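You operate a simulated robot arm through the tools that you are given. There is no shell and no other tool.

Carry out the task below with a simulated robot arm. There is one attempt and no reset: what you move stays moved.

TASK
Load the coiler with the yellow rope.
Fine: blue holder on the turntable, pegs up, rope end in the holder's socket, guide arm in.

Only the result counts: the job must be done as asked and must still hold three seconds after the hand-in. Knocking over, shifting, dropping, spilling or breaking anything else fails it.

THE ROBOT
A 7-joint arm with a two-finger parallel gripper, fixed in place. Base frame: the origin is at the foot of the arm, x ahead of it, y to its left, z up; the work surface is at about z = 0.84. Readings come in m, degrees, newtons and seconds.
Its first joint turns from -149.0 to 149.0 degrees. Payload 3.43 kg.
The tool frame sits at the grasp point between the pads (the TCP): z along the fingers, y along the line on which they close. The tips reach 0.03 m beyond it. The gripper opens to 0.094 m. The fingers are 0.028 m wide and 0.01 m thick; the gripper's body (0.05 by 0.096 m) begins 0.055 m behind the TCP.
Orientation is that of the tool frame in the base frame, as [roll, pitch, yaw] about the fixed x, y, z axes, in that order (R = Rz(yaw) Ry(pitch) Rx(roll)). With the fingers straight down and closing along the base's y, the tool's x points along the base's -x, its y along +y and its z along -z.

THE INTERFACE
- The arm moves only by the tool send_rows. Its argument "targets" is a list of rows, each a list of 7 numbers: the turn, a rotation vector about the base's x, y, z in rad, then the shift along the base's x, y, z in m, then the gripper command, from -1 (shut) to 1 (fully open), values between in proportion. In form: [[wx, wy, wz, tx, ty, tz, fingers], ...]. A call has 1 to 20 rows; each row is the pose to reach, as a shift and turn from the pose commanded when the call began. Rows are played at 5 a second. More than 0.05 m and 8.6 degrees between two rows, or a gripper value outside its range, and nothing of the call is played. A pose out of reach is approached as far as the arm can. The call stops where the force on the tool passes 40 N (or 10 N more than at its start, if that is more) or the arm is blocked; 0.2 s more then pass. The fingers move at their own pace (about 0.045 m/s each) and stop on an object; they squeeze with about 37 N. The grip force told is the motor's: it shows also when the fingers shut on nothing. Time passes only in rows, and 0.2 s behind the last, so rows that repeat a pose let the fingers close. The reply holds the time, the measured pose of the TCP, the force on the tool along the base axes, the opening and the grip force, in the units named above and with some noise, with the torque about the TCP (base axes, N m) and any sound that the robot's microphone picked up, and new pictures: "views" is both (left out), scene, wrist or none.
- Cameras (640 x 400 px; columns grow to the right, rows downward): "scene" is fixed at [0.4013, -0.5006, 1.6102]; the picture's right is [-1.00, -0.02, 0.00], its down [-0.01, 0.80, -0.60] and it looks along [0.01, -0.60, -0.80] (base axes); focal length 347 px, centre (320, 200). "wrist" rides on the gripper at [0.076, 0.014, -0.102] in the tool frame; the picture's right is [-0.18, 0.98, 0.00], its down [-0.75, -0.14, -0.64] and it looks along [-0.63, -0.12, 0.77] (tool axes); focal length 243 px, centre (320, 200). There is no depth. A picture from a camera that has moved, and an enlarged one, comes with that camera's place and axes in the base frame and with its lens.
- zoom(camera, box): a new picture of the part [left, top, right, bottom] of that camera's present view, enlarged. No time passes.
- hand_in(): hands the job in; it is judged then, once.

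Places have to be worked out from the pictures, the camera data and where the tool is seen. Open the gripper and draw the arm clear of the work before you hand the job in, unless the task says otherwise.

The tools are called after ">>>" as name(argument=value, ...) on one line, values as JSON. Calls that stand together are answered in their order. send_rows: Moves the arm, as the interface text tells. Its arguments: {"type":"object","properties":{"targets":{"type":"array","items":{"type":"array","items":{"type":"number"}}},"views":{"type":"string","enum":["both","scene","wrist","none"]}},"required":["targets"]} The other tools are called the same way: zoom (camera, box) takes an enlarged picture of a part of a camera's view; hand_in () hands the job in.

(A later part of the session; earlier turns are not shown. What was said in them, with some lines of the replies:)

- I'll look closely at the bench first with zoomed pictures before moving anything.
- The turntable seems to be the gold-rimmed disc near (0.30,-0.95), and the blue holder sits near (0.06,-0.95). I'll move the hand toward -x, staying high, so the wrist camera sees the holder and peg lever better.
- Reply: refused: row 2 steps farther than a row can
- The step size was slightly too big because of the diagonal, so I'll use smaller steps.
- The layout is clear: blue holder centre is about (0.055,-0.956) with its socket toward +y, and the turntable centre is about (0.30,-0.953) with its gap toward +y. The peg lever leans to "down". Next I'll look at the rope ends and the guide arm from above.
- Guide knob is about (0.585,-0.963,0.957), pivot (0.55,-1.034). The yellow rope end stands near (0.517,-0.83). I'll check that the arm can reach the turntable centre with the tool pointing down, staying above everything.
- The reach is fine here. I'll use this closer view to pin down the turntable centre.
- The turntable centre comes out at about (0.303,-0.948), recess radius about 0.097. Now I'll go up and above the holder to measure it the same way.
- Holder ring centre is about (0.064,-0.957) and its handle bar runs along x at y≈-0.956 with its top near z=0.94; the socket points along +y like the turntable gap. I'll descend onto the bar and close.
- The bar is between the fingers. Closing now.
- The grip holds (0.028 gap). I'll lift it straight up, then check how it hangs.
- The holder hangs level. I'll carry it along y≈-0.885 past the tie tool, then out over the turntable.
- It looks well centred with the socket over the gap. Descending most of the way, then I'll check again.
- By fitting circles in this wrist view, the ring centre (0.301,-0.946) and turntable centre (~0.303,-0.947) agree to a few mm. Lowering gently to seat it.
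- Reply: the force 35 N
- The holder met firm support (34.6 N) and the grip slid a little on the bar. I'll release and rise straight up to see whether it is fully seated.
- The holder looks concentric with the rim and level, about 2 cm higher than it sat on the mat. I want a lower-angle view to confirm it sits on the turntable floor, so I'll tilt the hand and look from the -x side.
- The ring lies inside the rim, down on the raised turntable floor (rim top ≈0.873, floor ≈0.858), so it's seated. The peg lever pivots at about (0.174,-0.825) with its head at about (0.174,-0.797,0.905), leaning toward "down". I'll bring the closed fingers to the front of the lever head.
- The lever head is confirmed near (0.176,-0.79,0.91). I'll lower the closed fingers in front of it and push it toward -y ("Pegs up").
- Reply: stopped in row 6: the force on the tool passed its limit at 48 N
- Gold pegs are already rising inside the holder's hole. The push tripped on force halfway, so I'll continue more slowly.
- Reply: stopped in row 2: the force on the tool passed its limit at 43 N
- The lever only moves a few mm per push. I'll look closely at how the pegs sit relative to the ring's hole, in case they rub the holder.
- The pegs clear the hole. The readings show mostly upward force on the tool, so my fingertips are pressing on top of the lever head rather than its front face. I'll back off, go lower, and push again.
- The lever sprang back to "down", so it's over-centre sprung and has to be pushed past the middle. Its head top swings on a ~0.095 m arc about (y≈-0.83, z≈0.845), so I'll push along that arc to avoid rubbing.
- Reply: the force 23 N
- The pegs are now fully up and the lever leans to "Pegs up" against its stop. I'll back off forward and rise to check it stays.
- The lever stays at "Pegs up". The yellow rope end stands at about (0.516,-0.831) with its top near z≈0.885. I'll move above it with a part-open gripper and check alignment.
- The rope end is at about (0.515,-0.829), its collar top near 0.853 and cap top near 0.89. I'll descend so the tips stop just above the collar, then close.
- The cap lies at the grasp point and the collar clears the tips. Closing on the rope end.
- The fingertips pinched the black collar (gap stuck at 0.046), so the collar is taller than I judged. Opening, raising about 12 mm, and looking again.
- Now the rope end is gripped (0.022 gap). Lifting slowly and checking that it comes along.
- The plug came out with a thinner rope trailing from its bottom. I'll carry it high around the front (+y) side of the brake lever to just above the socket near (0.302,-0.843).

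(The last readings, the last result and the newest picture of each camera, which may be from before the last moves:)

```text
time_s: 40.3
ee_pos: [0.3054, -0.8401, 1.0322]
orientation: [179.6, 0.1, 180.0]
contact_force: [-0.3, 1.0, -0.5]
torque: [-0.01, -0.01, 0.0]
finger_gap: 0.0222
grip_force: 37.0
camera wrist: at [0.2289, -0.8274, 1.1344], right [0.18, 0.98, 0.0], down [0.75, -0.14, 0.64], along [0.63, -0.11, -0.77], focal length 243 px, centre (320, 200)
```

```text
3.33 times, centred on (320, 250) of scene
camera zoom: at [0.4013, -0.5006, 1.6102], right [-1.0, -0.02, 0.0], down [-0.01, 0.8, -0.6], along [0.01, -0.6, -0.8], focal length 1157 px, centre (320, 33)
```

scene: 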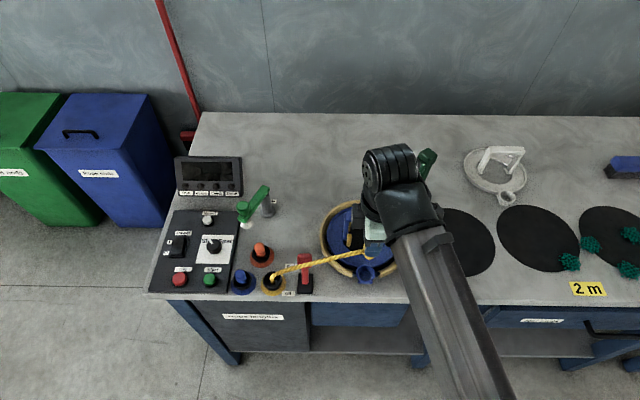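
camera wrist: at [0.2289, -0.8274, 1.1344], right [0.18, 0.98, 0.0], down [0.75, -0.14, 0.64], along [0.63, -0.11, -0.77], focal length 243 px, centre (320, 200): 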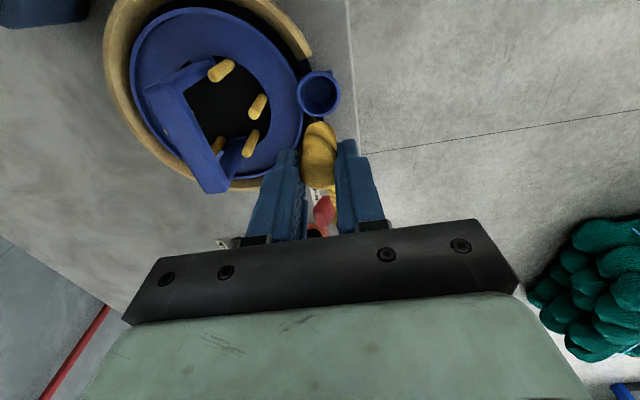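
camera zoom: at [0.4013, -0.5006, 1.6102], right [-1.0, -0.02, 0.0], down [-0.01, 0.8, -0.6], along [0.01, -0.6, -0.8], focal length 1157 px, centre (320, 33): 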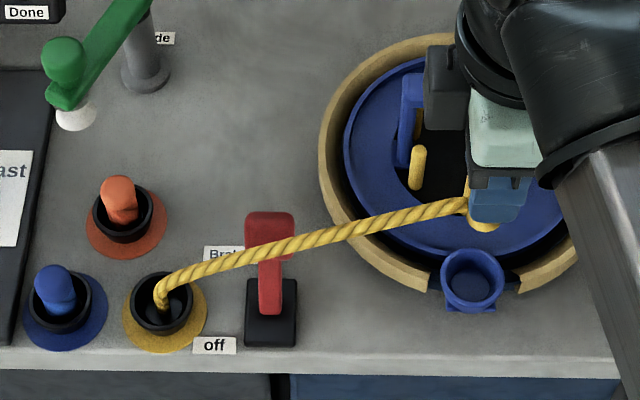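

The rope spans freely to the plug. The socket rim centre reads about (0.300,-0.840), z≈0.885, and the plug bottom sits about 7 cm below the TCP at (0.304,-0.838). I'll shift a few mm, lower to just above the rim, and check again.

>>> send_rows(targets=[[0, 0, 0, -0.002, -0.001, -0.02, -1], [0, 0, 0, -0.004, -0.0015, -0.04, -1], [0, 0, 0, -0.004, -0.0015, -0.06, -1], [0, 0, 0, -0.004, -0.0015, -0.06, -1]])

>>> zoom(camera="wrist", box=[240, 60, 400, 220])

>>> zoom(camera="scene", box=[320, 230, 420, 300])

```text
time_s: 41.3
ee_pos: [0.2986, -0.8426, 0.9691]
orientation: [179.8, 0.1, 179.9]
contact_force: [0.0, -0.3, -1.2]
torque: [0.0, -0.03, -0.02]
finger_gap: 0.0219
grip_force: 36.5
camera wrist: at [0.2229, -0.8289, 1.0717], right [0.18, 0.98, 0.0], down [0.75, -0.14, 0.64], along [0.63, -0.11, -0.77], focal length 243 px, centre (320, 200)
```

scene: 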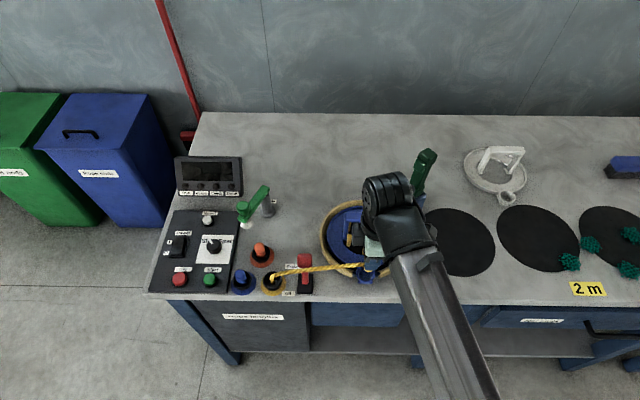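
wrist: 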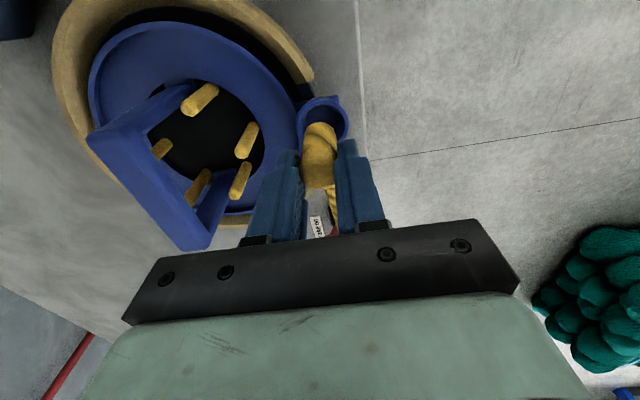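

```text
2.50 times, centred on (320, 140) of wrist
camera zoom: at [0.2229, -0.8289, 1.0717], right [0.18, 0.98, 0.0], down [0.75, -0.14, 0.64], along [0.63, -0.11, -0.77], focal length 606 px, centre (320, 350)
```

zoom: 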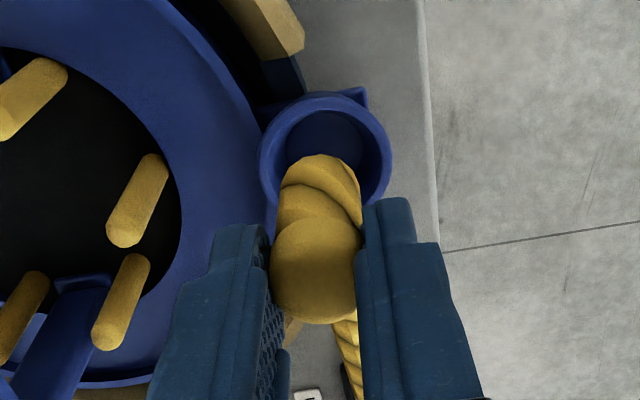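

```text
5.71 times, centred on (370, 265) of scene
camera zoom: at [0.4013, -0.5006, 1.6102], right [-1.0, -0.02, 0.0], down [-0.01, 0.8, -0.6], along [0.01, -0.6, -0.8], focal length 1984 px, centre (34, -171)
```

zoom: 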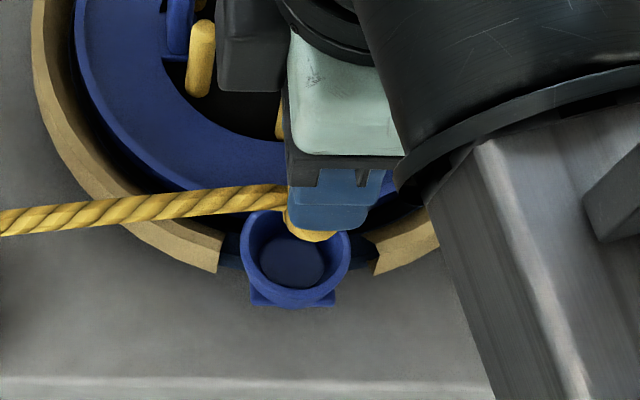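

The plug is nearly over the socket; comparing both views it needs about +2 mm x and +1 mm y. Lowering into the socket in small steps.

>>> send_rows(targets=[[0, 0, 0, 0.002, 0.001, -0.005, -1], [0, 0, 0, 0.002, 0.001, -0.012, -1], [0, 0, 0, 0.002, 0.001, -0.019, -1], [0, 0, 0, 0.002, 0.001, -0.026, -1], [0, 0, 0, 0.002, 0.001, -0.03, -1], [0, 0, 0, 0.002, 0.001, -0.03, -1]])

>>> zoom(camera="wrist", box=[240, 60, 400, 220])

>>> zoom(camera="scene", box=[320, 230, 420, 300])

```text
time_s: 42.7
ee_pos: [0.3002, -0.8397, 0.9401]
orientation: [179.7, 0.0, -180.0]
contact_force: [0.3, 1.0, -0.3]
torque: [0.0, 0.02, 0.03]
finger_gap: 0.0222
grip_force: 36.8
camera wrist: at [0.2237, -0.8271, 1.0423], right [0.18, 0.98, 0.0], down [0.75, -0.14, 0.64], along [0.63, -0.11, -0.77], focal length 243 px, centre (320, 200)
```

scene: 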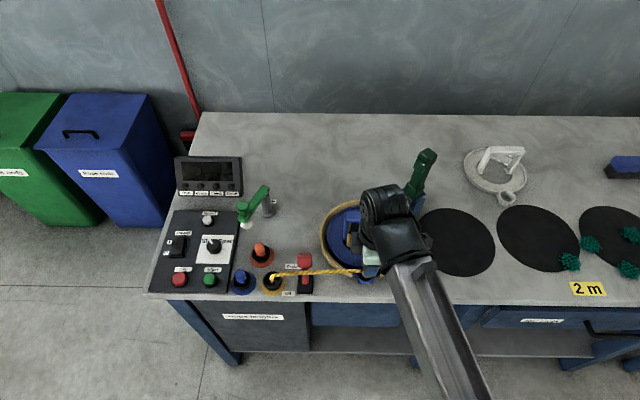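
wrist: 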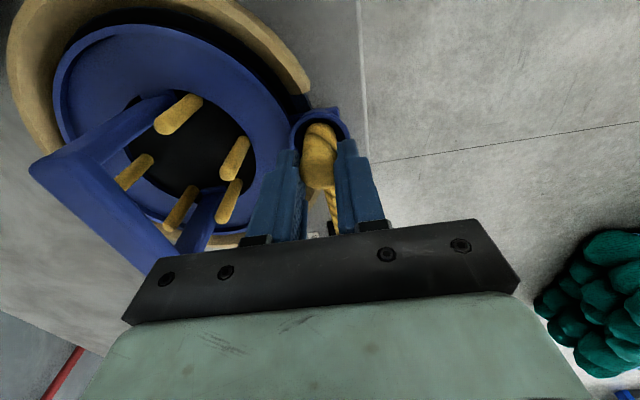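

```text
2.50 times, centred on (320, 140) of wrist
camera zoom: at [0.2237, -0.8271, 1.0423], right [0.18, 0.98, 0.0], down [0.75, -0.14, 0.64], along [0.63, -0.11, -0.77], focal length 606 px, centre (320, 350)
```

zoom: 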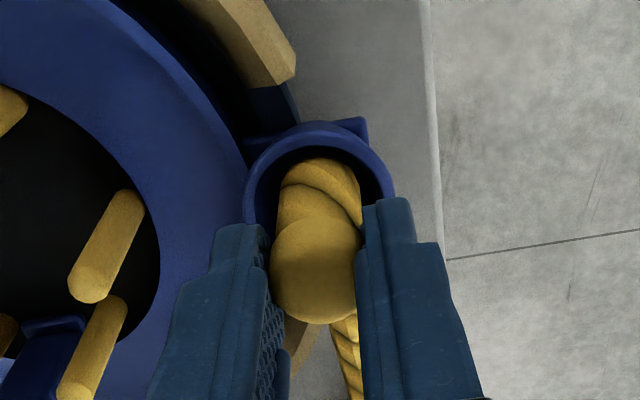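

```text
5.71 times, centred on (370, 265) of scene
camera zoom: at [0.4013, -0.5006, 1.6102], right [-1.0, -0.02, 0.0], down [-0.01, 0.8, -0.6], along [0.01, -0.6, -0.8], focal length 1984 px, centre (34, -171)
```

zoom: 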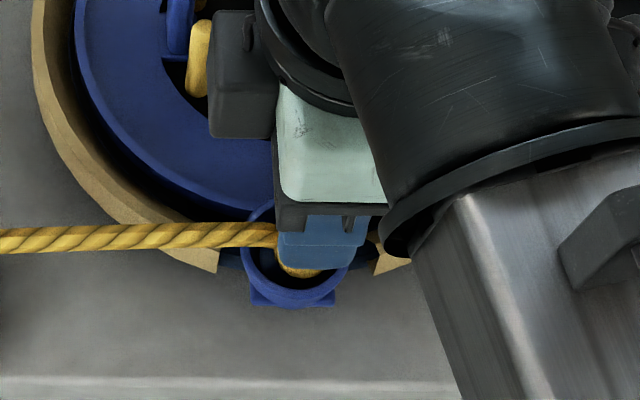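

The plug bottom is now at rim level, inside the rim in both views, with no contact force. Continuing down slowly.

>>> send_rows(targets=[[0, 0, 0, 0, 0, -0.004, -1], [0, 0, 0, 0, 0, -0.008, -1], [0, 0, 0, 0, 0, -0.011, -1], [0, 0, 0, 0, 0, -0.014, -1], [0, 0, 0, 0, 0, -0.017, -1], [0, 0, 0, 0, 0, -0.017, -1]])

>>> zoom(camera="wrist", box=[240, 60, 400, 220])

>>> zoom(camera="scene", box=[320, 230, 420, 300])

```text
time_s: 43.9
ee_pos: [0.2997, -0.8415, 0.928]
orientation: [179.9, 0.0, 179.9]
contact_force: [-1.4, 4.3, 16.9]
torque: [0.22, 0.12, 0.01]
finger_gap: 0.0223
grip_force: 36.7
stopped in row 5: the force on the tool passed its limit at 44 N (the readings are from after the stop); the commanded pose is now the measured one
camera wrist: at [0.2242, -0.8273, 1.0308], right [0.18, 0.98, 0.0], down [0.75, -0.14, 0.64], along [0.63, -0.12, -0.77], focal length 243 px, centre (320, 200)
```

scene: 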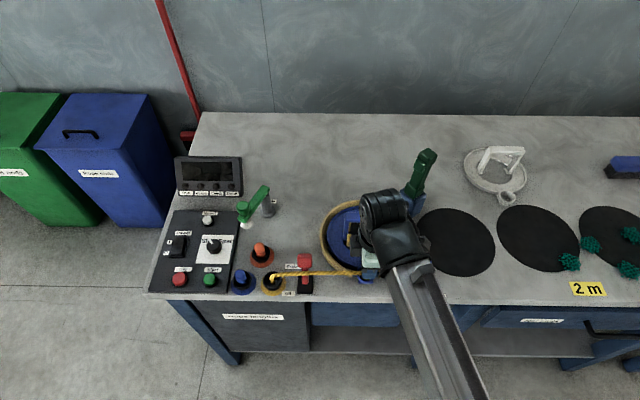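
wrist: 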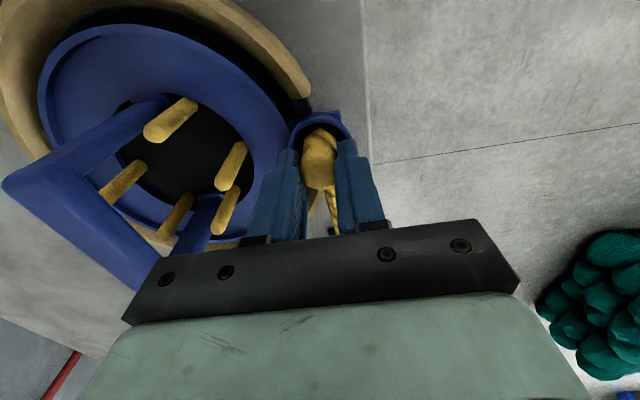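

```text
2.50 times, centred on (320, 140) of wrist
camera zoom: at [0.2242, -0.8273, 1.0308], right [0.18, 0.98, 0.0], down [0.75, -0.14, 0.64], along [0.63, -0.12, -0.77], focal length 606 px, centre (320, 350)
```

zoom: 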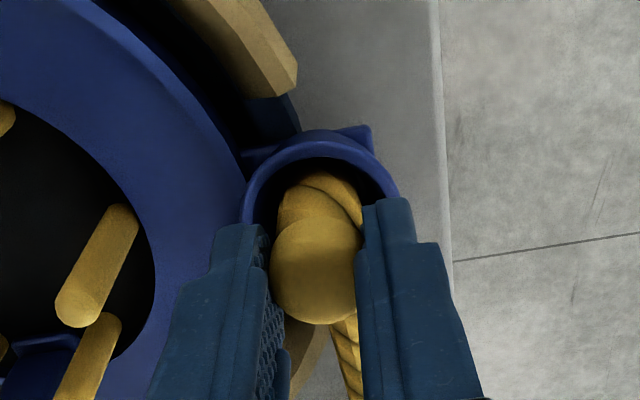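

```text
5.71 times, centred on (370, 265) of scene
camera zoom: at [0.4013, -0.5006, 1.6102], right [-1.0, -0.02, 0.0], down [-0.01, 0.8, -0.6], along [0.01, -0.6, -0.8], focal length 1984 px, centre (34, -171)
```

zoom: 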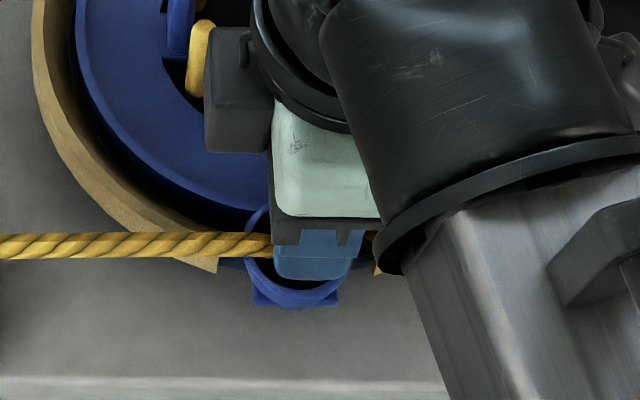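

Contact came with the plug about 18 mm inside the cup, consistent with reaching the cup floor. I'll open gently and see if it stays in.

>>> send_rows(targets=[[0, 0, 0, 0, 0, 0.0, -0.5], [0, 0, 0, 0, 0, 0.0, -0.3], [0, 0, 0, 0, 0, 0, -0.1], [0, 0, 0, 0, 0, 0, 0.1], [0, 0, 0, 0, 0, 0, 0.1]])

>>> zoom(camera="wrist", box=[240, 60, 400, 220])

>>> zoom(camera="scene", box=[320, 230, 420, 300])

```text
time_s: 45.1
ee_pos: [0.3002, -0.8413, 0.9269]
orientation: [179.8, 0.1, -180.0]
contact_force: [-0.3, 0.0, -0.7]
torque: [0.02, 0.03, 0.0]
finger_gap: 0.0516
grip_force: 0.1
camera wrist: at [0.2245, -0.8282, 1.0293], right [0.18, 0.98, 0.0], down [0.75, -0.14, 0.64], along [0.63, -0.12, -0.77], focal length 243 px, centre (320, 200)
```

scene: 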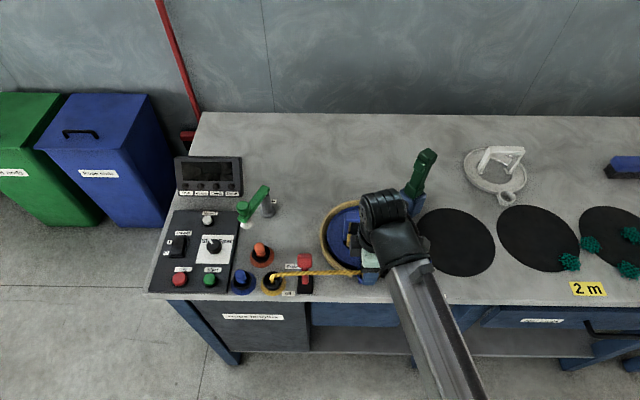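
wrist: 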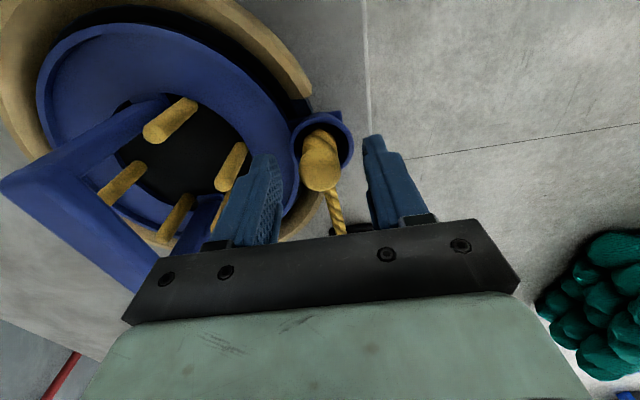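

```text
2.50 times, centred on (320, 140) of wrist
camera zoom: at [0.2245, -0.8282, 1.0293], right [0.18, 0.98, 0.0], down [0.75, -0.14, 0.64], along [0.63, -0.12, -0.77], focal length 606 px, centre (320, 350)
```

zoom: 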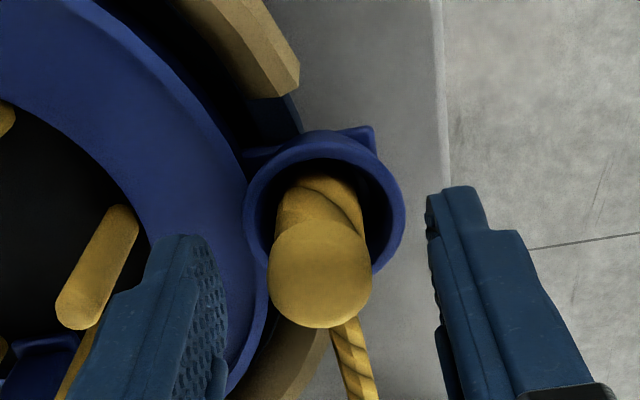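

```text
5.71 times, centred on (370, 265) of scene
camera zoom: at [0.4013, -0.5006, 1.6102], right [-1.0, -0.02, 0.0], down [-0.01, 0.8, -0.6], along [0.01, -0.6, -0.8], focal length 1984 px, centre (34, -171)
```

zoom: 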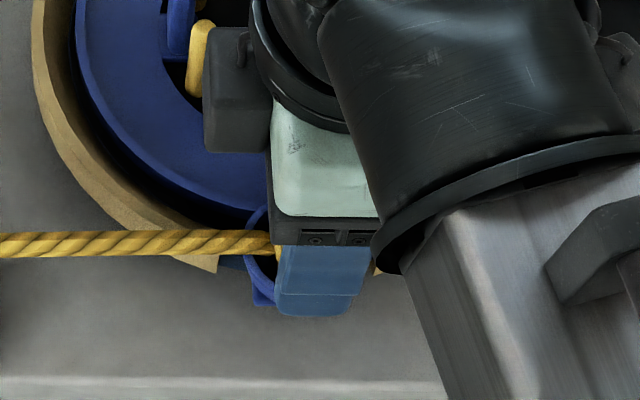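

The plug stands upright in the cup by itself. Rising straight up and away to look.

>>> send_rows(targets=[[0, 0, 0, 0, 0, 0.02, 0.1], [0, 0, 0, 0, 0, 0.05, 0.1], [0, 0, 0, 0, 0, 0.09, 0.1], [0, 0, 0, 0, 0.02, 0.13, 0.1], [0, 0, 0, 0.0, 0.05, 0.15, 0.1], [0, 0, 0, -0.04, 0.06, 0.15, 0.1], [0, 0, 0, -0.08, 0.06, 0.15, 0.1], [0, 0, 0, -0.08, 0.06, 0.15, 0.1]])

>>> zoom(camera="wrist", box=[140, 0, 400, 240])

>>> zoom(camera="scene", box=[240, 190, 440, 310])

>>> zoom(camera="scene", box=[325, 230, 415, 295])

```text
time_s: 46.9
ee_pos: [0.2196, -0.7824, 1.0743]
orientation: [179.9, 0.1, -180.0]
contact_force: [-0.5, -0.5, 1.3]
torque: [0.04, 0.0, 0.0]
finger_gap: 0.0521
grip_force: 0.0
camera wrist: at [0.1433, -0.7688, 1.1763], right [0.18, 0.98, 0.0], down [0.75, -0.14, 0.64], along [0.63, -0.12, -0.77], focal length 243 px, centre (320, 200)
```

scene: 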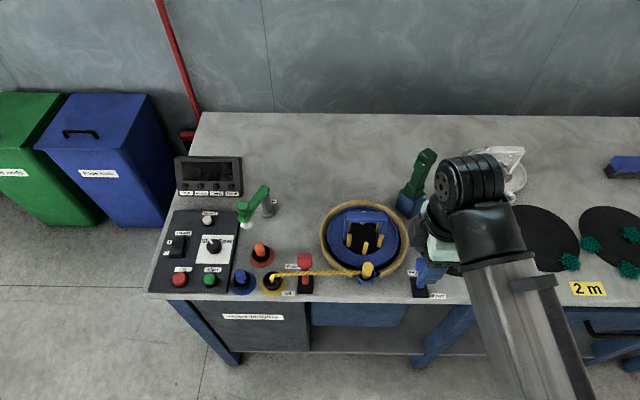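
wrist: 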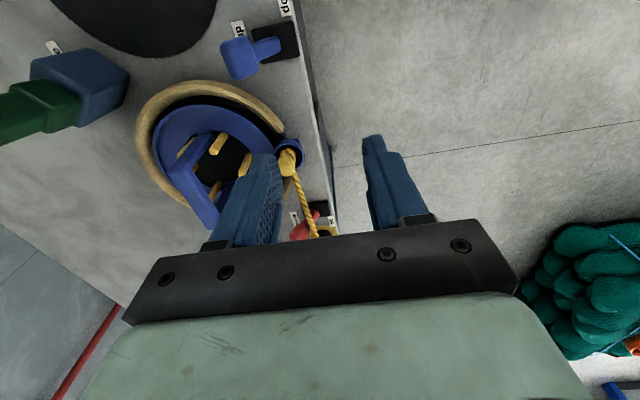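

```text
1.67 times, centred on (270, 120) of wrist
camera zoom: at [0.1433, -0.7688, 1.1763], right [0.18, 0.98, 0.0], down [0.75, -0.14, 0.64], along [0.63, -0.12, -0.77], focal length 404 px, centre (403, 333)
```

zoom: 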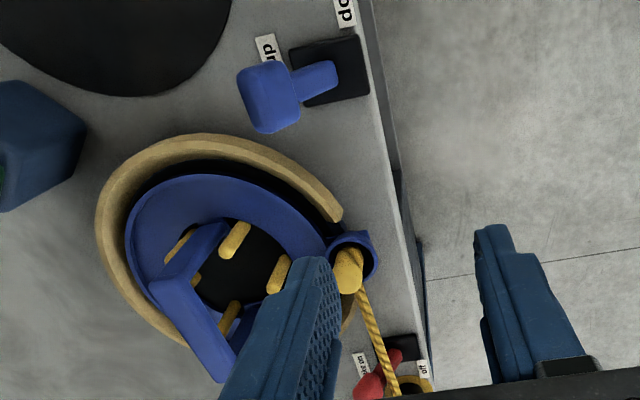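

```text
3.20 times, centred on (340, 250) of scene
camera zoom: at [0.4013, -0.5006, 1.6102], right [-1.0, -0.02, 0.0], down [-0.01, 0.8, -0.6], along [0.01, -0.6, -0.8], focal length 1111 px, centre (256, 40)
```

zoom: 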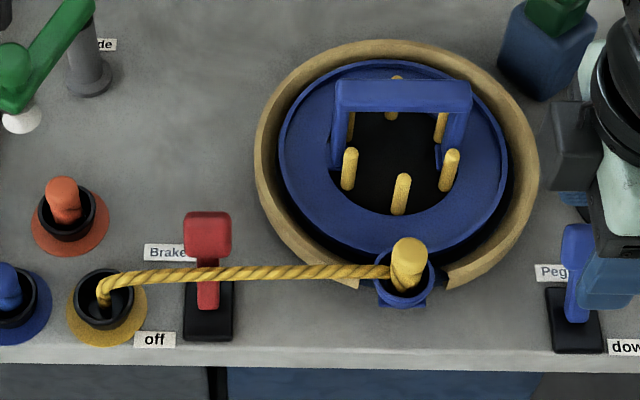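

```text
6.15 times, centred on (370, 262) of scene
camera zoom: at [0.4013, -0.5006, 1.6102], right [-1.0, -0.02, 0.0], down [-0.01, 0.8, -0.6], along [0.01, -0.6, -0.8], focal length 2136 px, centre (12, -185)
```

zoom: 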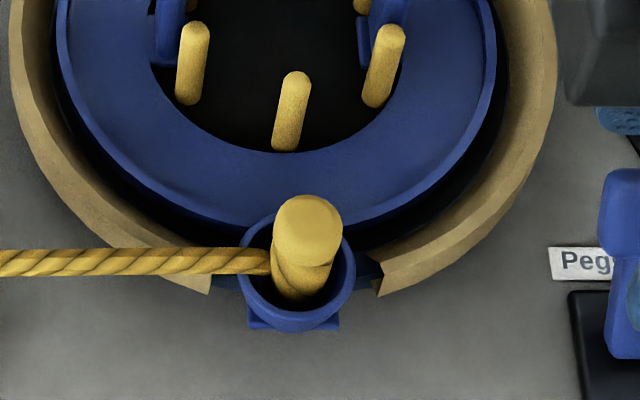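

The rope end is in the socket, pegs up, holder seated. Now the guide arm: its knob is near (0.582,-0.962), beyond tool-down reach, so I'll tilt the hand outward about 45° with closed fingers and approach from above.

>>> send_rows(targets=[[0, 0, 0, 0, 0, 0.04, 0], [-0.085, -0.049, 0, 0.035, -0.002, 0.045, -0.5], [-0.17, -0.098, 0, 0.07, -0.004, 0.05, -1], [-0.255, -0.147, 0, 0.105, -0.006, 0.055, -1], [-0.34, -0.196, 0, 0.14, -0.008, 0.06, -1], [-0.425, -0.245, 0, 0.175, -0.01, 0.06, -1], [-0.51, -0.294, 0, 0.21, -0.012, 0.06, -1], [-0.595, -0.343, 0, 0.245, -0.014, 0.06, -1], [-0.68, -0.3925, 0, 0.28, -0.016, 0.06, -1], [-0.68, -0.3925, 0, 0.315, -0.03, 0.06, -1], [-0.68, -0.3925, 0, 0.35, -0.05, 0.05, -1], [-0.68, -0.3925, 0, 0.375, -0.075, 0.03, -1], [-0.68, -0.3925, 0, 0.375, -0.075, 0.03, -1]])

>>> zoom(camera="wrist", box=[180, 0, 480, 240])

>>> zoom(camera="scene", box=[180, 150, 330, 300])

```text
time_s: 49.7
ee_pos: [0.5972, -0.8569, 1.1091]
orientation: [-139.1, 20.8, -172.1]
contact_force: [0.6, -0.7, -0.1]
torque: [0.04, -0.01, -0.01]
finger_gap: 0.0002
grip_force: 33.4
camera wrist: at [0.4917, -0.7929, 1.146], right [0.29, 0.79, -0.54], down [0.45, 0.38, 0.81], along [0.84, -0.48, -0.25], focal length 243 px, centre (320, 200)
```

scene: 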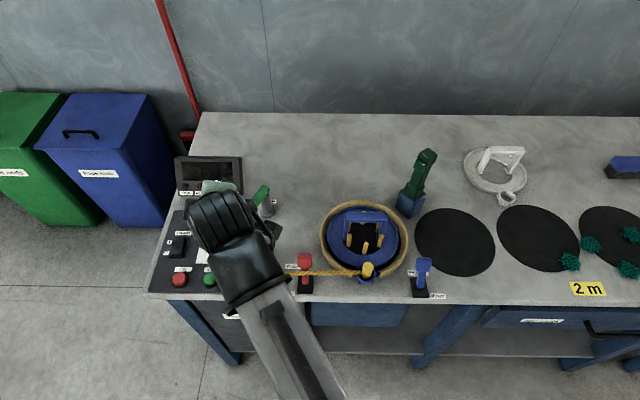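
wrist: 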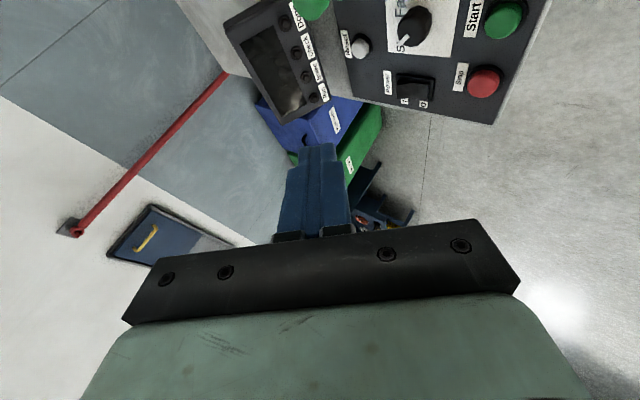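

```text
1.67 times, centred on (330, 120) of wrist
camera zoom: at [0.4917, -0.7929, 1.146], right [0.29, 0.79, -0.54], down [0.45, 0.38, 0.81], along [0.84, -0.48, -0.25], focal length 404 px, centre (303, 333)
```

zoom: 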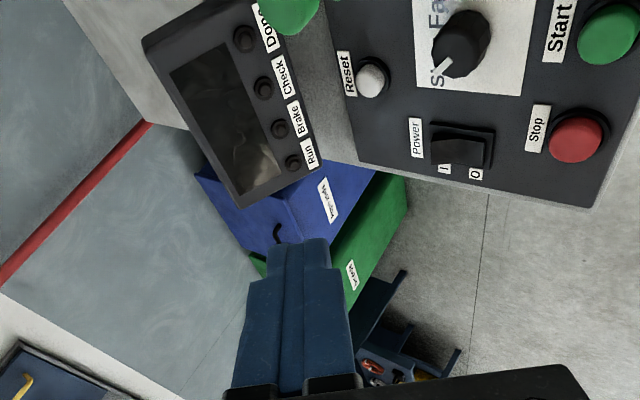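

```text
2.67 times, centred on (255, 225) of scene
camera zoom: at [0.4013, -0.5006, 1.6102], right [-1.0, -0.02, 0.0], down [-0.01, 0.8, -0.6], along [0.01, -0.6, -0.8], focal length 926 px, centre (493, 133)
```

zoom: 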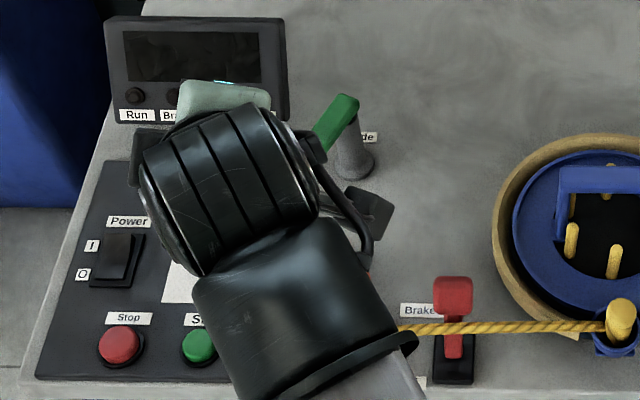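

The hand is tilted as intended; the knob edge seen at the top of the wrist view confirms the knob near (0.582,-0.963). I'll lower the fingertip to the knob's +x side at about (0.622,-0.96,0.943).

>>> send_rows(targets=[[0, 0, 0, 0.005, -0.015, -0.03, -1], [0, 0, 0, 0.01, -0.03, -0.06, -1], [0, 0, 0, 0.014, -0.045, -0.09, -1], [0, 0, 0, 0.014, -0.06, -0.115, -1], [0, 0, 0, 0.014, -0.075, -0.135, -1], [0, 0, 0, 0.014, -0.084, -0.146, -1], [0, 0, 0, 0.014, -0.084, -0.146, -1]])

>>> zoom(camera="scene", box=[180, 150, 330, 300])

```text
time_s: 51.3
ee_pos: [0.6114, -0.94, 0.9618]
orientation: [-139.2, 20.9, -172.0]
contact_force: [8.2, 11.8, 3.5]
torque: [-0.1, 0.09, -0.07]
finger_gap: 0.0001
grip_force: 32.8
camera wrist: at [0.5057, -0.8774, 0.9982], right [0.29, 0.79, -0.53], down [0.45, 0.38, 0.81], along [0.84, -0.48, -0.25], focal length 243 px, centre (320, 200)
```

scene: 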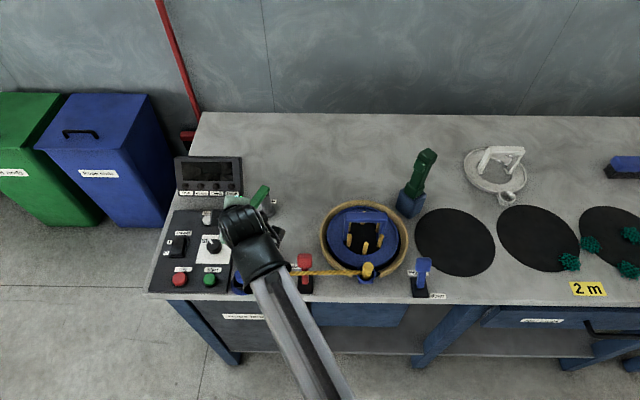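
wrist: 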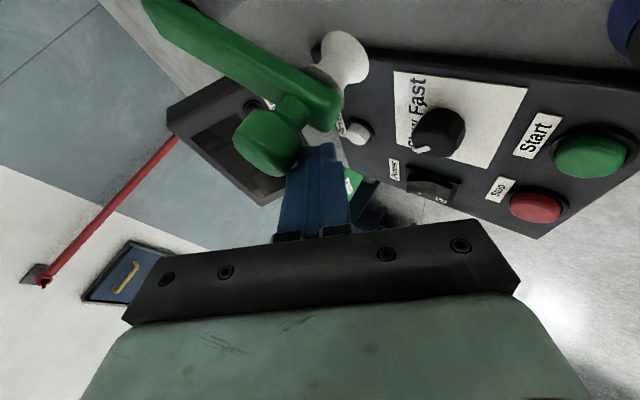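

```text
2.67 times, centred on (255, 225) of scene
camera zoom: at [0.4013, -0.5006, 1.6102], right [-1.0, -0.02, 0.0], down [-0.01, 0.8, -0.6], along [0.01, -0.6, -0.8], focal length 926 px, centre (493, 133)
```

zoom: 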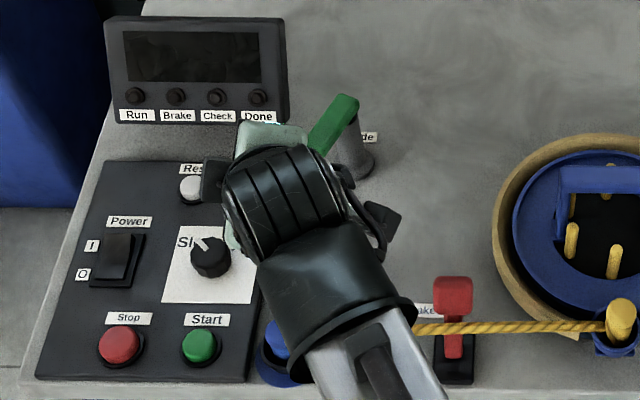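

The view is useful now: the finger is touching the arm tip beside the knob (about 14 N). I'll zoom in to judge the contact before pushing.

>>> zoom(camera="wrist", box=[180, 0, 420, 200])

```text
2.00 times, centred on (300, 100) of wrist
camera zoom: at [0.5057, -0.8774, 0.9982], right [0.29, 0.79, -0.53], down [0.45, 0.38, 0.81], along [0.84, -0.48, -0.25], focal length 485 px, centre (360, 400)
```

zoom: 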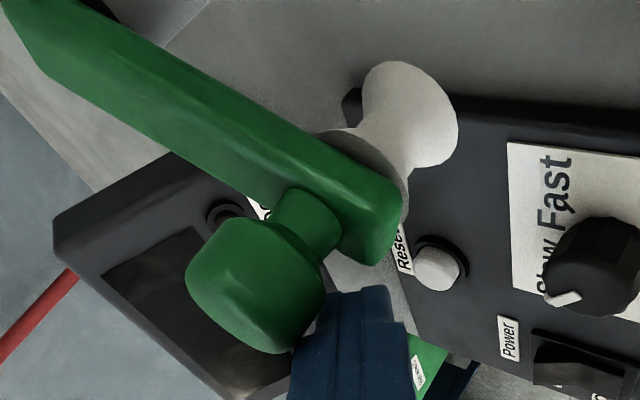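

The finger is behind (+x side of) the knob, so pushing toward -x will swing the arm toward the turntable. I'll sweep along an arc about the pivot (0.549,-1.034), first part only.

>>> send_rows(targets=[[0, 0, 0, -0.004, 0.003, 0, -1], [0, 0, 0, -0.012, 0.005, 0, -1], [0, 0, 0, -0.02, 0.0075, 0, -1], [0, 0, 0, -0.028, 0.01, 0, -1], [0, 0, 0, -0.036, 0.0125, 0, -1], [0, 0, 0, -0.044, 0.015, 0, -1], [0, 0, 0, -0.052, 0.017, 0, -1], [0, 0, 0, -0.06, 0.0182, 0, -1], [0, 0, 0, -0.068, 0.019, 0, -1], [0, 0, 0, -0.076, 0.0194, 0, -1]])

>>> zoom(camera="scene", box=[180, 150, 330, 300])

>>> zoom(camera="wrist", box=[180, 0, 420, 200])

```text
time_s: 53.5
ee_pos: [0.533, -0.9219, 0.9628]
orientation: [-139.3, 20.8, -172.1]
contact_force: [0.1, 0.7, -0.3]
torque: [0.01, 0.01, -0.04]
finger_gap: 0.0
grip_force: 32.9
camera wrist: at [0.4291, -0.8588, 0.9989], right [0.29, 0.79, -0.54], down [0.45, 0.38, 0.81], along [0.84, -0.48, -0.25], focal length 243 px, centre (320, 200)
```

scene: 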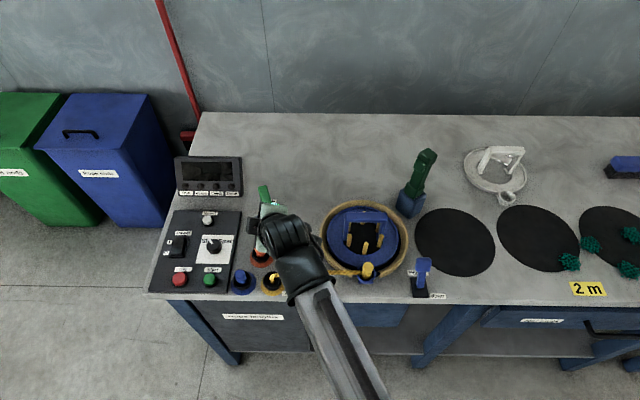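
wrist: 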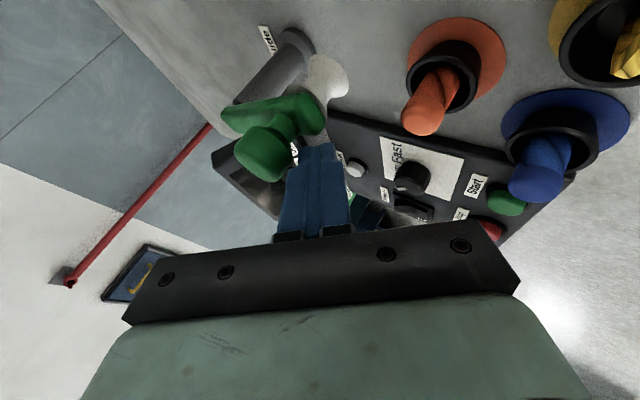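

```text
2.67 times, centred on (255, 225) of scene
camera zoom: at [0.4013, -0.5006, 1.6102], right [-1.0, -0.02, 0.0], down [-0.01, 0.8, -0.6], along [0.01, -0.6, -0.8], focal length 926 px, centre (493, 133)
```

zoom: 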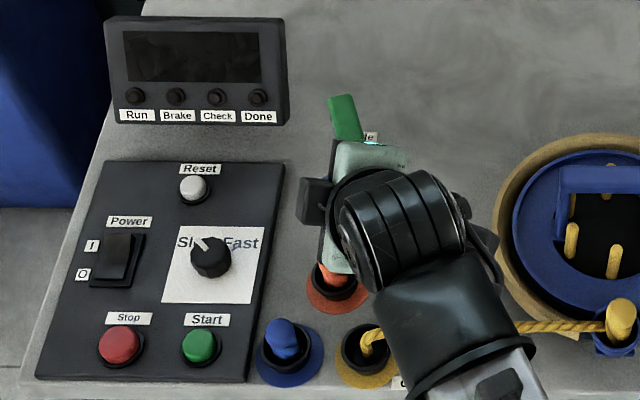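

```text
2.00 times, centred on (300, 100) of wrist
camera zoom: at [0.4291, -0.8588, 0.9989], right [0.29, 0.79, -0.54], down [0.45, 0.38, 0.81], along [0.84, -0.48, -0.25], focal length 485 px, centre (360, 400)
```

zoom: 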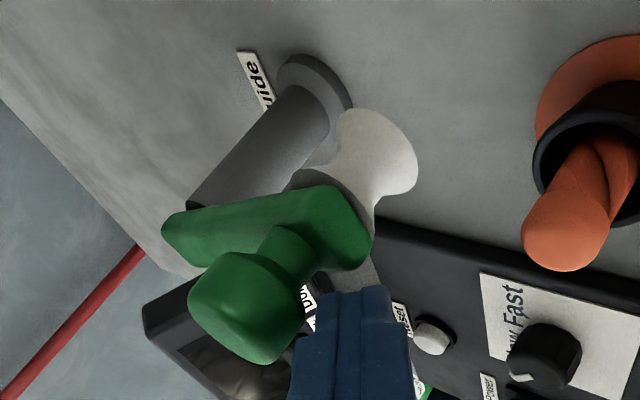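

The guide arm is swinging freely (now about 105°). Continuing along the arc toward the turntable.

>>> send_rows(targets=[[0, 0, 0, -0.0096, -0.0005, 0, -1], [0, 0, 0, -0.0192, -0.0019, 0, -1], [0, 0, 0, -0.027, -0.0045, 0, -1], [0, 0, 0, -0.0348, -0.0078, 0, -1], [0, 0, 0, -0.0421, -0.0114, 0, -1], [0, 0, 0, -0.049, -0.0162, 0, -1], [0, 0, 0, -0.0555, -0.0212, 0, -1], [0, 0, 0, -0.0618, -0.0265, 0, -1], [0, 0, 0, -0.0618, -0.0265, 0, -1]])

>>> zoom(camera="scene", box=[180, 150, 330, 300])

>>> zoom(camera="wrist", box=[180, 0, 420, 200])

```text
time_s: 55.2
ee_pos: [0.4834, -0.9375, 0.961]
orientation: [-139.6, 21.3, -171.8]
contact_force: [-1.2, 5.2, 5.7]
torque: [-0.04, 0.06, 0.06]
finger_gap: 0.0001
grip_force: 32.8
stopped in row 8: the force on the tool passed its limit at 51 N (the readings are from after the stop); the commanded pose is now the measured one
camera wrist: at [0.378, -0.8751, 0.9984], right [0.29, 0.8, -0.53], down [0.44, 0.38, 0.81], along [0.85, -0.47, -0.24], focal length 243 px, centre (320, 200)
```

scene: 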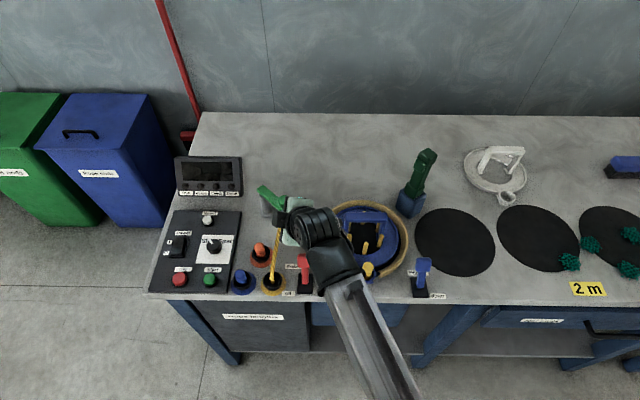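
wrist: 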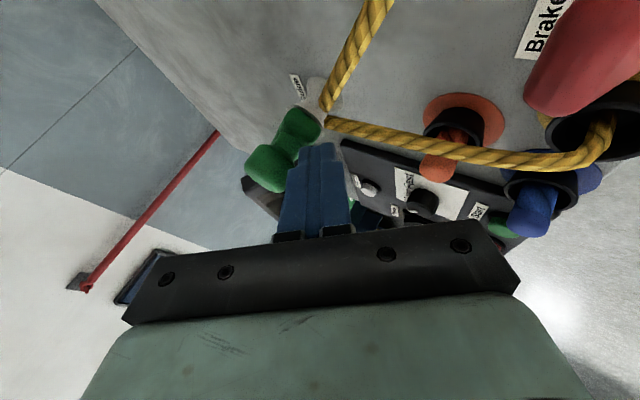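

```text
2.67 times, centred on (255, 225) of scene
camera zoom: at [0.4013, -0.5006, 1.6102], right [-1.0, -0.02, 0.0], down [-0.01, 0.8, -0.6], along [0.01, -0.6, -0.8], focal length 926 px, centre (493, 133)
```

zoom: 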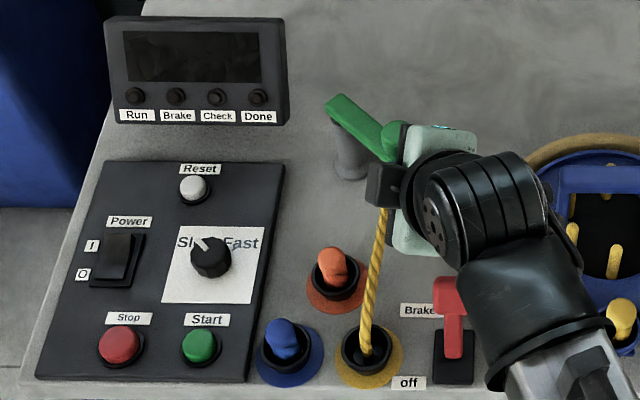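

```text
2.00 times, centred on (300, 100) of wrist
camera zoom: at [0.378, -0.8751, 0.9984], right [0.29, 0.8, -0.53], down [0.44, 0.38, 0.81], along [0.85, -0.47, -0.24], focal length 485 px, centre (360, 400)
```

zoom: 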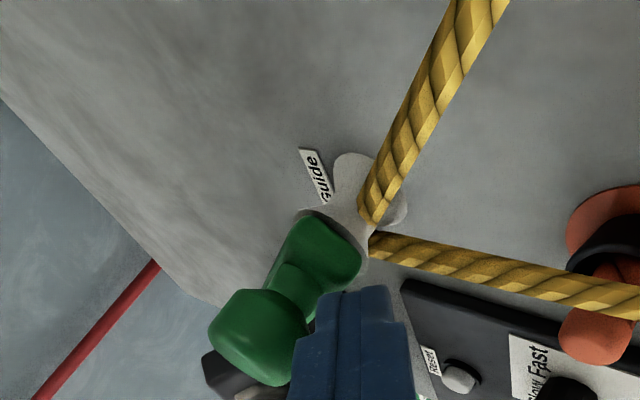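

The rope has now been taken up by the guide's white sheave and the arm hit its stop (51 N), so the guide is at its "in" position. I'll retreat straight back and up, off the knob.

>>> send_rows(targets=[[0, 0, 0, 0.002, 0.012, 0.012, -1], [0, 0, 0, 0.002, 0.03, 0.035, -1], [0, 0, 0, 0.0, 0.045, 0.07, -1], [0, 0, 0, -0.01, 0.06, 0.11, -1], [0, 0, 0, -0.02, 0.08, 0.15, -1], [0, 0, 0, -0.03, 0.1, 0.18, -1], [0, 0, 0, -0.03, 0.1, 0.18, -1]])

>>> zoom(camera="scene", box=[180, 150, 430, 310])

```text
time_s: 56.8
ee_pos: [0.4508, -0.8362, 1.1384]
orientation: [-139.6, 21.3, -171.9]
contact_force: [-0.2, -0.8, 0.6]
torque: [0.01, -0.01, 0.0]
finger_gap: 0.0
grip_force: 32.9
camera wrist: at [0.3455, -0.7748, 1.1752], right [0.29, 0.8, -0.53], down [0.44, 0.37, 0.81], along [0.85, -0.47, -0.24], focal length 243 px, centre (320, 200)
```

scene: 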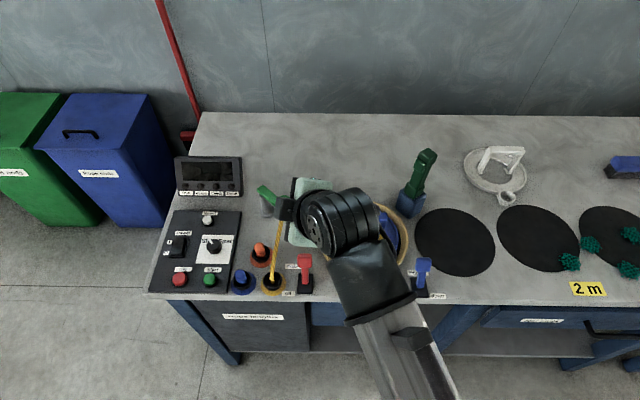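
wrist: 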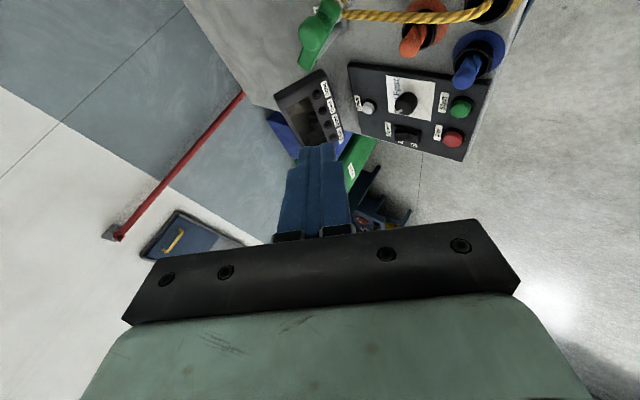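

```text
2.50 times, centred on (305, 230) of scene
camera zoom: at [0.4013, -0.5006, 1.6102], right [-1.0, -0.02, 0.0], down [-0.01, 0.8, -0.6], along [0.01, -0.6, -0.8], focal length 868 px, centre (358, 125)
```

zoom: 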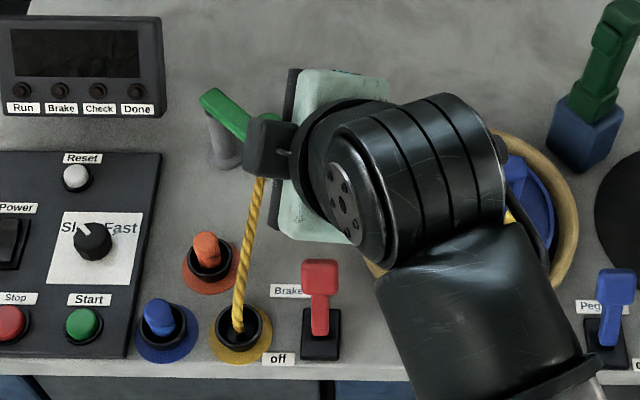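

The guide stayed in. Now I'll untilt, open the gripper, and move the arm well clear so I can inspect everything.

>>> send_rows(targets=[[0, 0, 0, -0.005, 0.01, 0.03, -1], [0.085, 0.049, 0, -0.04, 0.02, 0.05, -0.5], [0.17, 0.098, 0, -0.08, 0.03, 0.055, 0], [0.255, 0.147, 0, -0.12, 0.04, 0.055, 0.5], [0.34, 0.196, 0, -0.16, 0.05, 0.055, 1], [0.425, 0.245, 0, -0.2, 0.06, 0.055, 1], [0.51, 0.294, 0, -0.24, 0.07, 0.055, 1], [0.595, 0.343, 0, -0.28, 0.075, 0.055, 1], [0.68, 0.3925, 0, -0.32, 0.08, 0.055, 1], [0.68, 0.3925, 0, -0.36, 0.085, 0.055, 1], [0.68, 0.3925, 0, -0.4, 0.09, 0.055, 1], [0.68, 0.3925, 0, -0.44, 0.09, 0.055, 1], [0.68, 0.3925, 0, -0.48, 0.09, 0.055, 1], [0.68, 0.3925, 0, -0.48, 0.09, 0.055, 1]])

>>> zoom(camera="scene", box=[230, 160, 440, 310])

>>> zoom(camera="scene", box=[310, 190, 430, 300])

>>> zoom(camera="scene", box=[240, 170, 330, 230])

```text
time_s: 59.8
ee_pos: [-0.0289, -0.7611, 1.1775]
orientation: [-178.8, 0.5, 179.9]
contact_force: [-0.1, 1.2, -0.2]
torque: [-0.02, -0.02, -0.02]
finger_gap: 0.0941
grip_force: 0.0
out of reach, approached as far as the arm can: row 9, 10, 11, 12, 13, 14
camera wrist: at [-0.1056, -0.7453, 1.2794], right [0.19, 0.98, -0.02], down [0.75, -0.13, 0.65], along [0.64, -0.14, -0.76], focal length 243 px, centre (320, 200)
```

scene: 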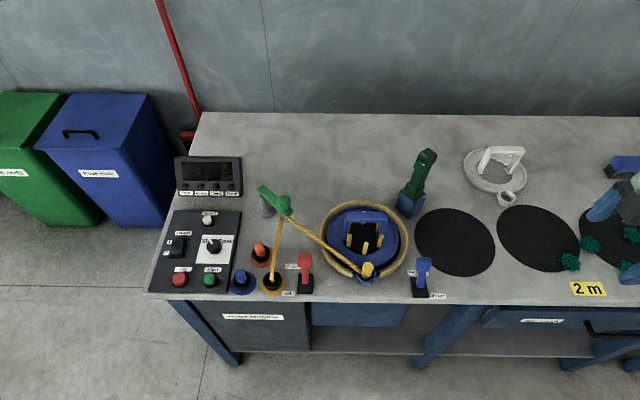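
wrist: 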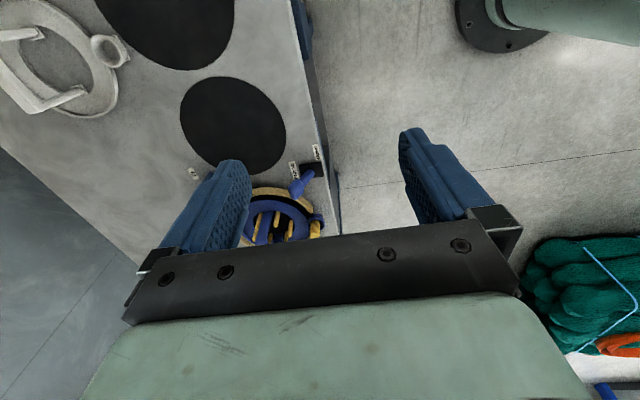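

```text
2.67 times, centred on (335, 235) of scene
camera zoom: at [0.4013, -0.5006, 1.6102], right [-1.0, -0.02, 0.0], down [-0.01, 0.8, -0.6], along [0.01, -0.6, -0.8], focal length 926 px, centre (280, 107)
```

zoom: 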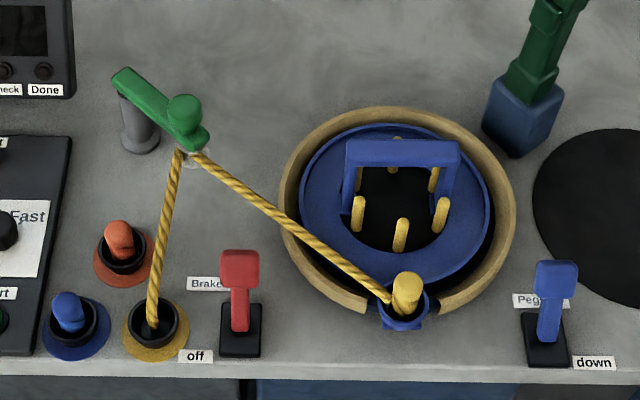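

```text
3.64 times, centred on (370, 245) of scene
camera zoom: at [0.4013, -0.5006, 1.6102], right [-1.0, -0.02, 0.0], down [-0.01, 0.8, -0.6], along [0.01, -0.6, -0.8], focal length 1262 px, centre (138, 36)
```

zoom: 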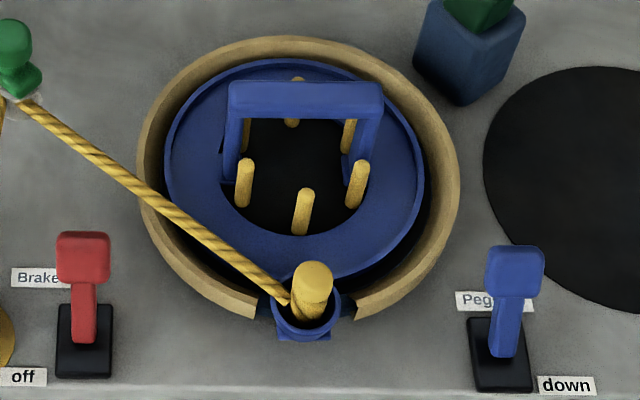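

```text
6.67 times, centred on (285, 200) of scene
camera zoom: at [0.4013, -0.5006, 1.6102], right [-1.0, -0.02, 0.0], down [-0.01, 0.8, -0.6], along [0.01, -0.6, -0.8], focal length 2314 px, centre (553, 200)
```

zoom: 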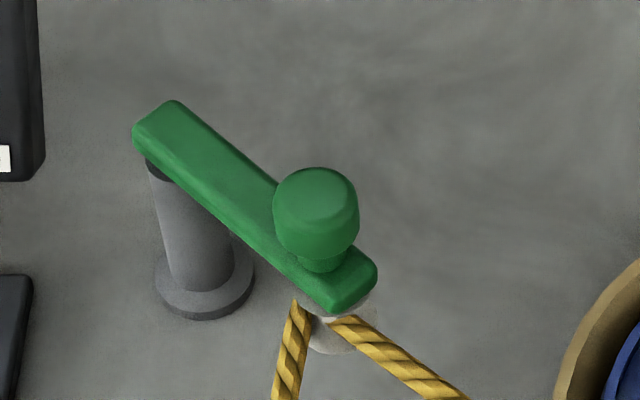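

Everything checks out with the arm clear and the gripper open:
- **Holder:** the blue holder is seated on the turntable with its socket in the gap.
- **Pegs:** all six are up and the lever is at "Pegs up".
- **Rope:** the yellow rope end stands in the socket, with the rope running around the guide sheave.
- **Guide arm:** it is swung in and resting at its stop.

Nothing else has moved, so I'm handing in.

>>> hand_in()

```text
The job is handed in.
```

I loaded the coiler with the yellow rope and handed the job in. I don't have the judge's result.

- **Holder:** the blue holder sits level on the turntable floor, inside the rim, with its socket in the gap.
- **Pegs:** all six pegs are up inside the holder's hole, and the lever stayed at "Pegs up" after I backed off. It is sprung and returned to "down" on the first push, so I pushed it past the middle.
- **Rope:** the yellow rope end stands in the holder's socket, about 18 mm deep. It stayed there after I let go.
- **Guide arm:** it is swung in until it stopped, and the rope now runs round its white sheave. I took the sudden 51 N as its end stop and did not push it a second time to confirm.

I left the brake on and touched no other controls. The only other contact was a brief pinch of the black collar around the yellow rope end, which did not visibly move. The gripper is open and the arm is clear of the bench.
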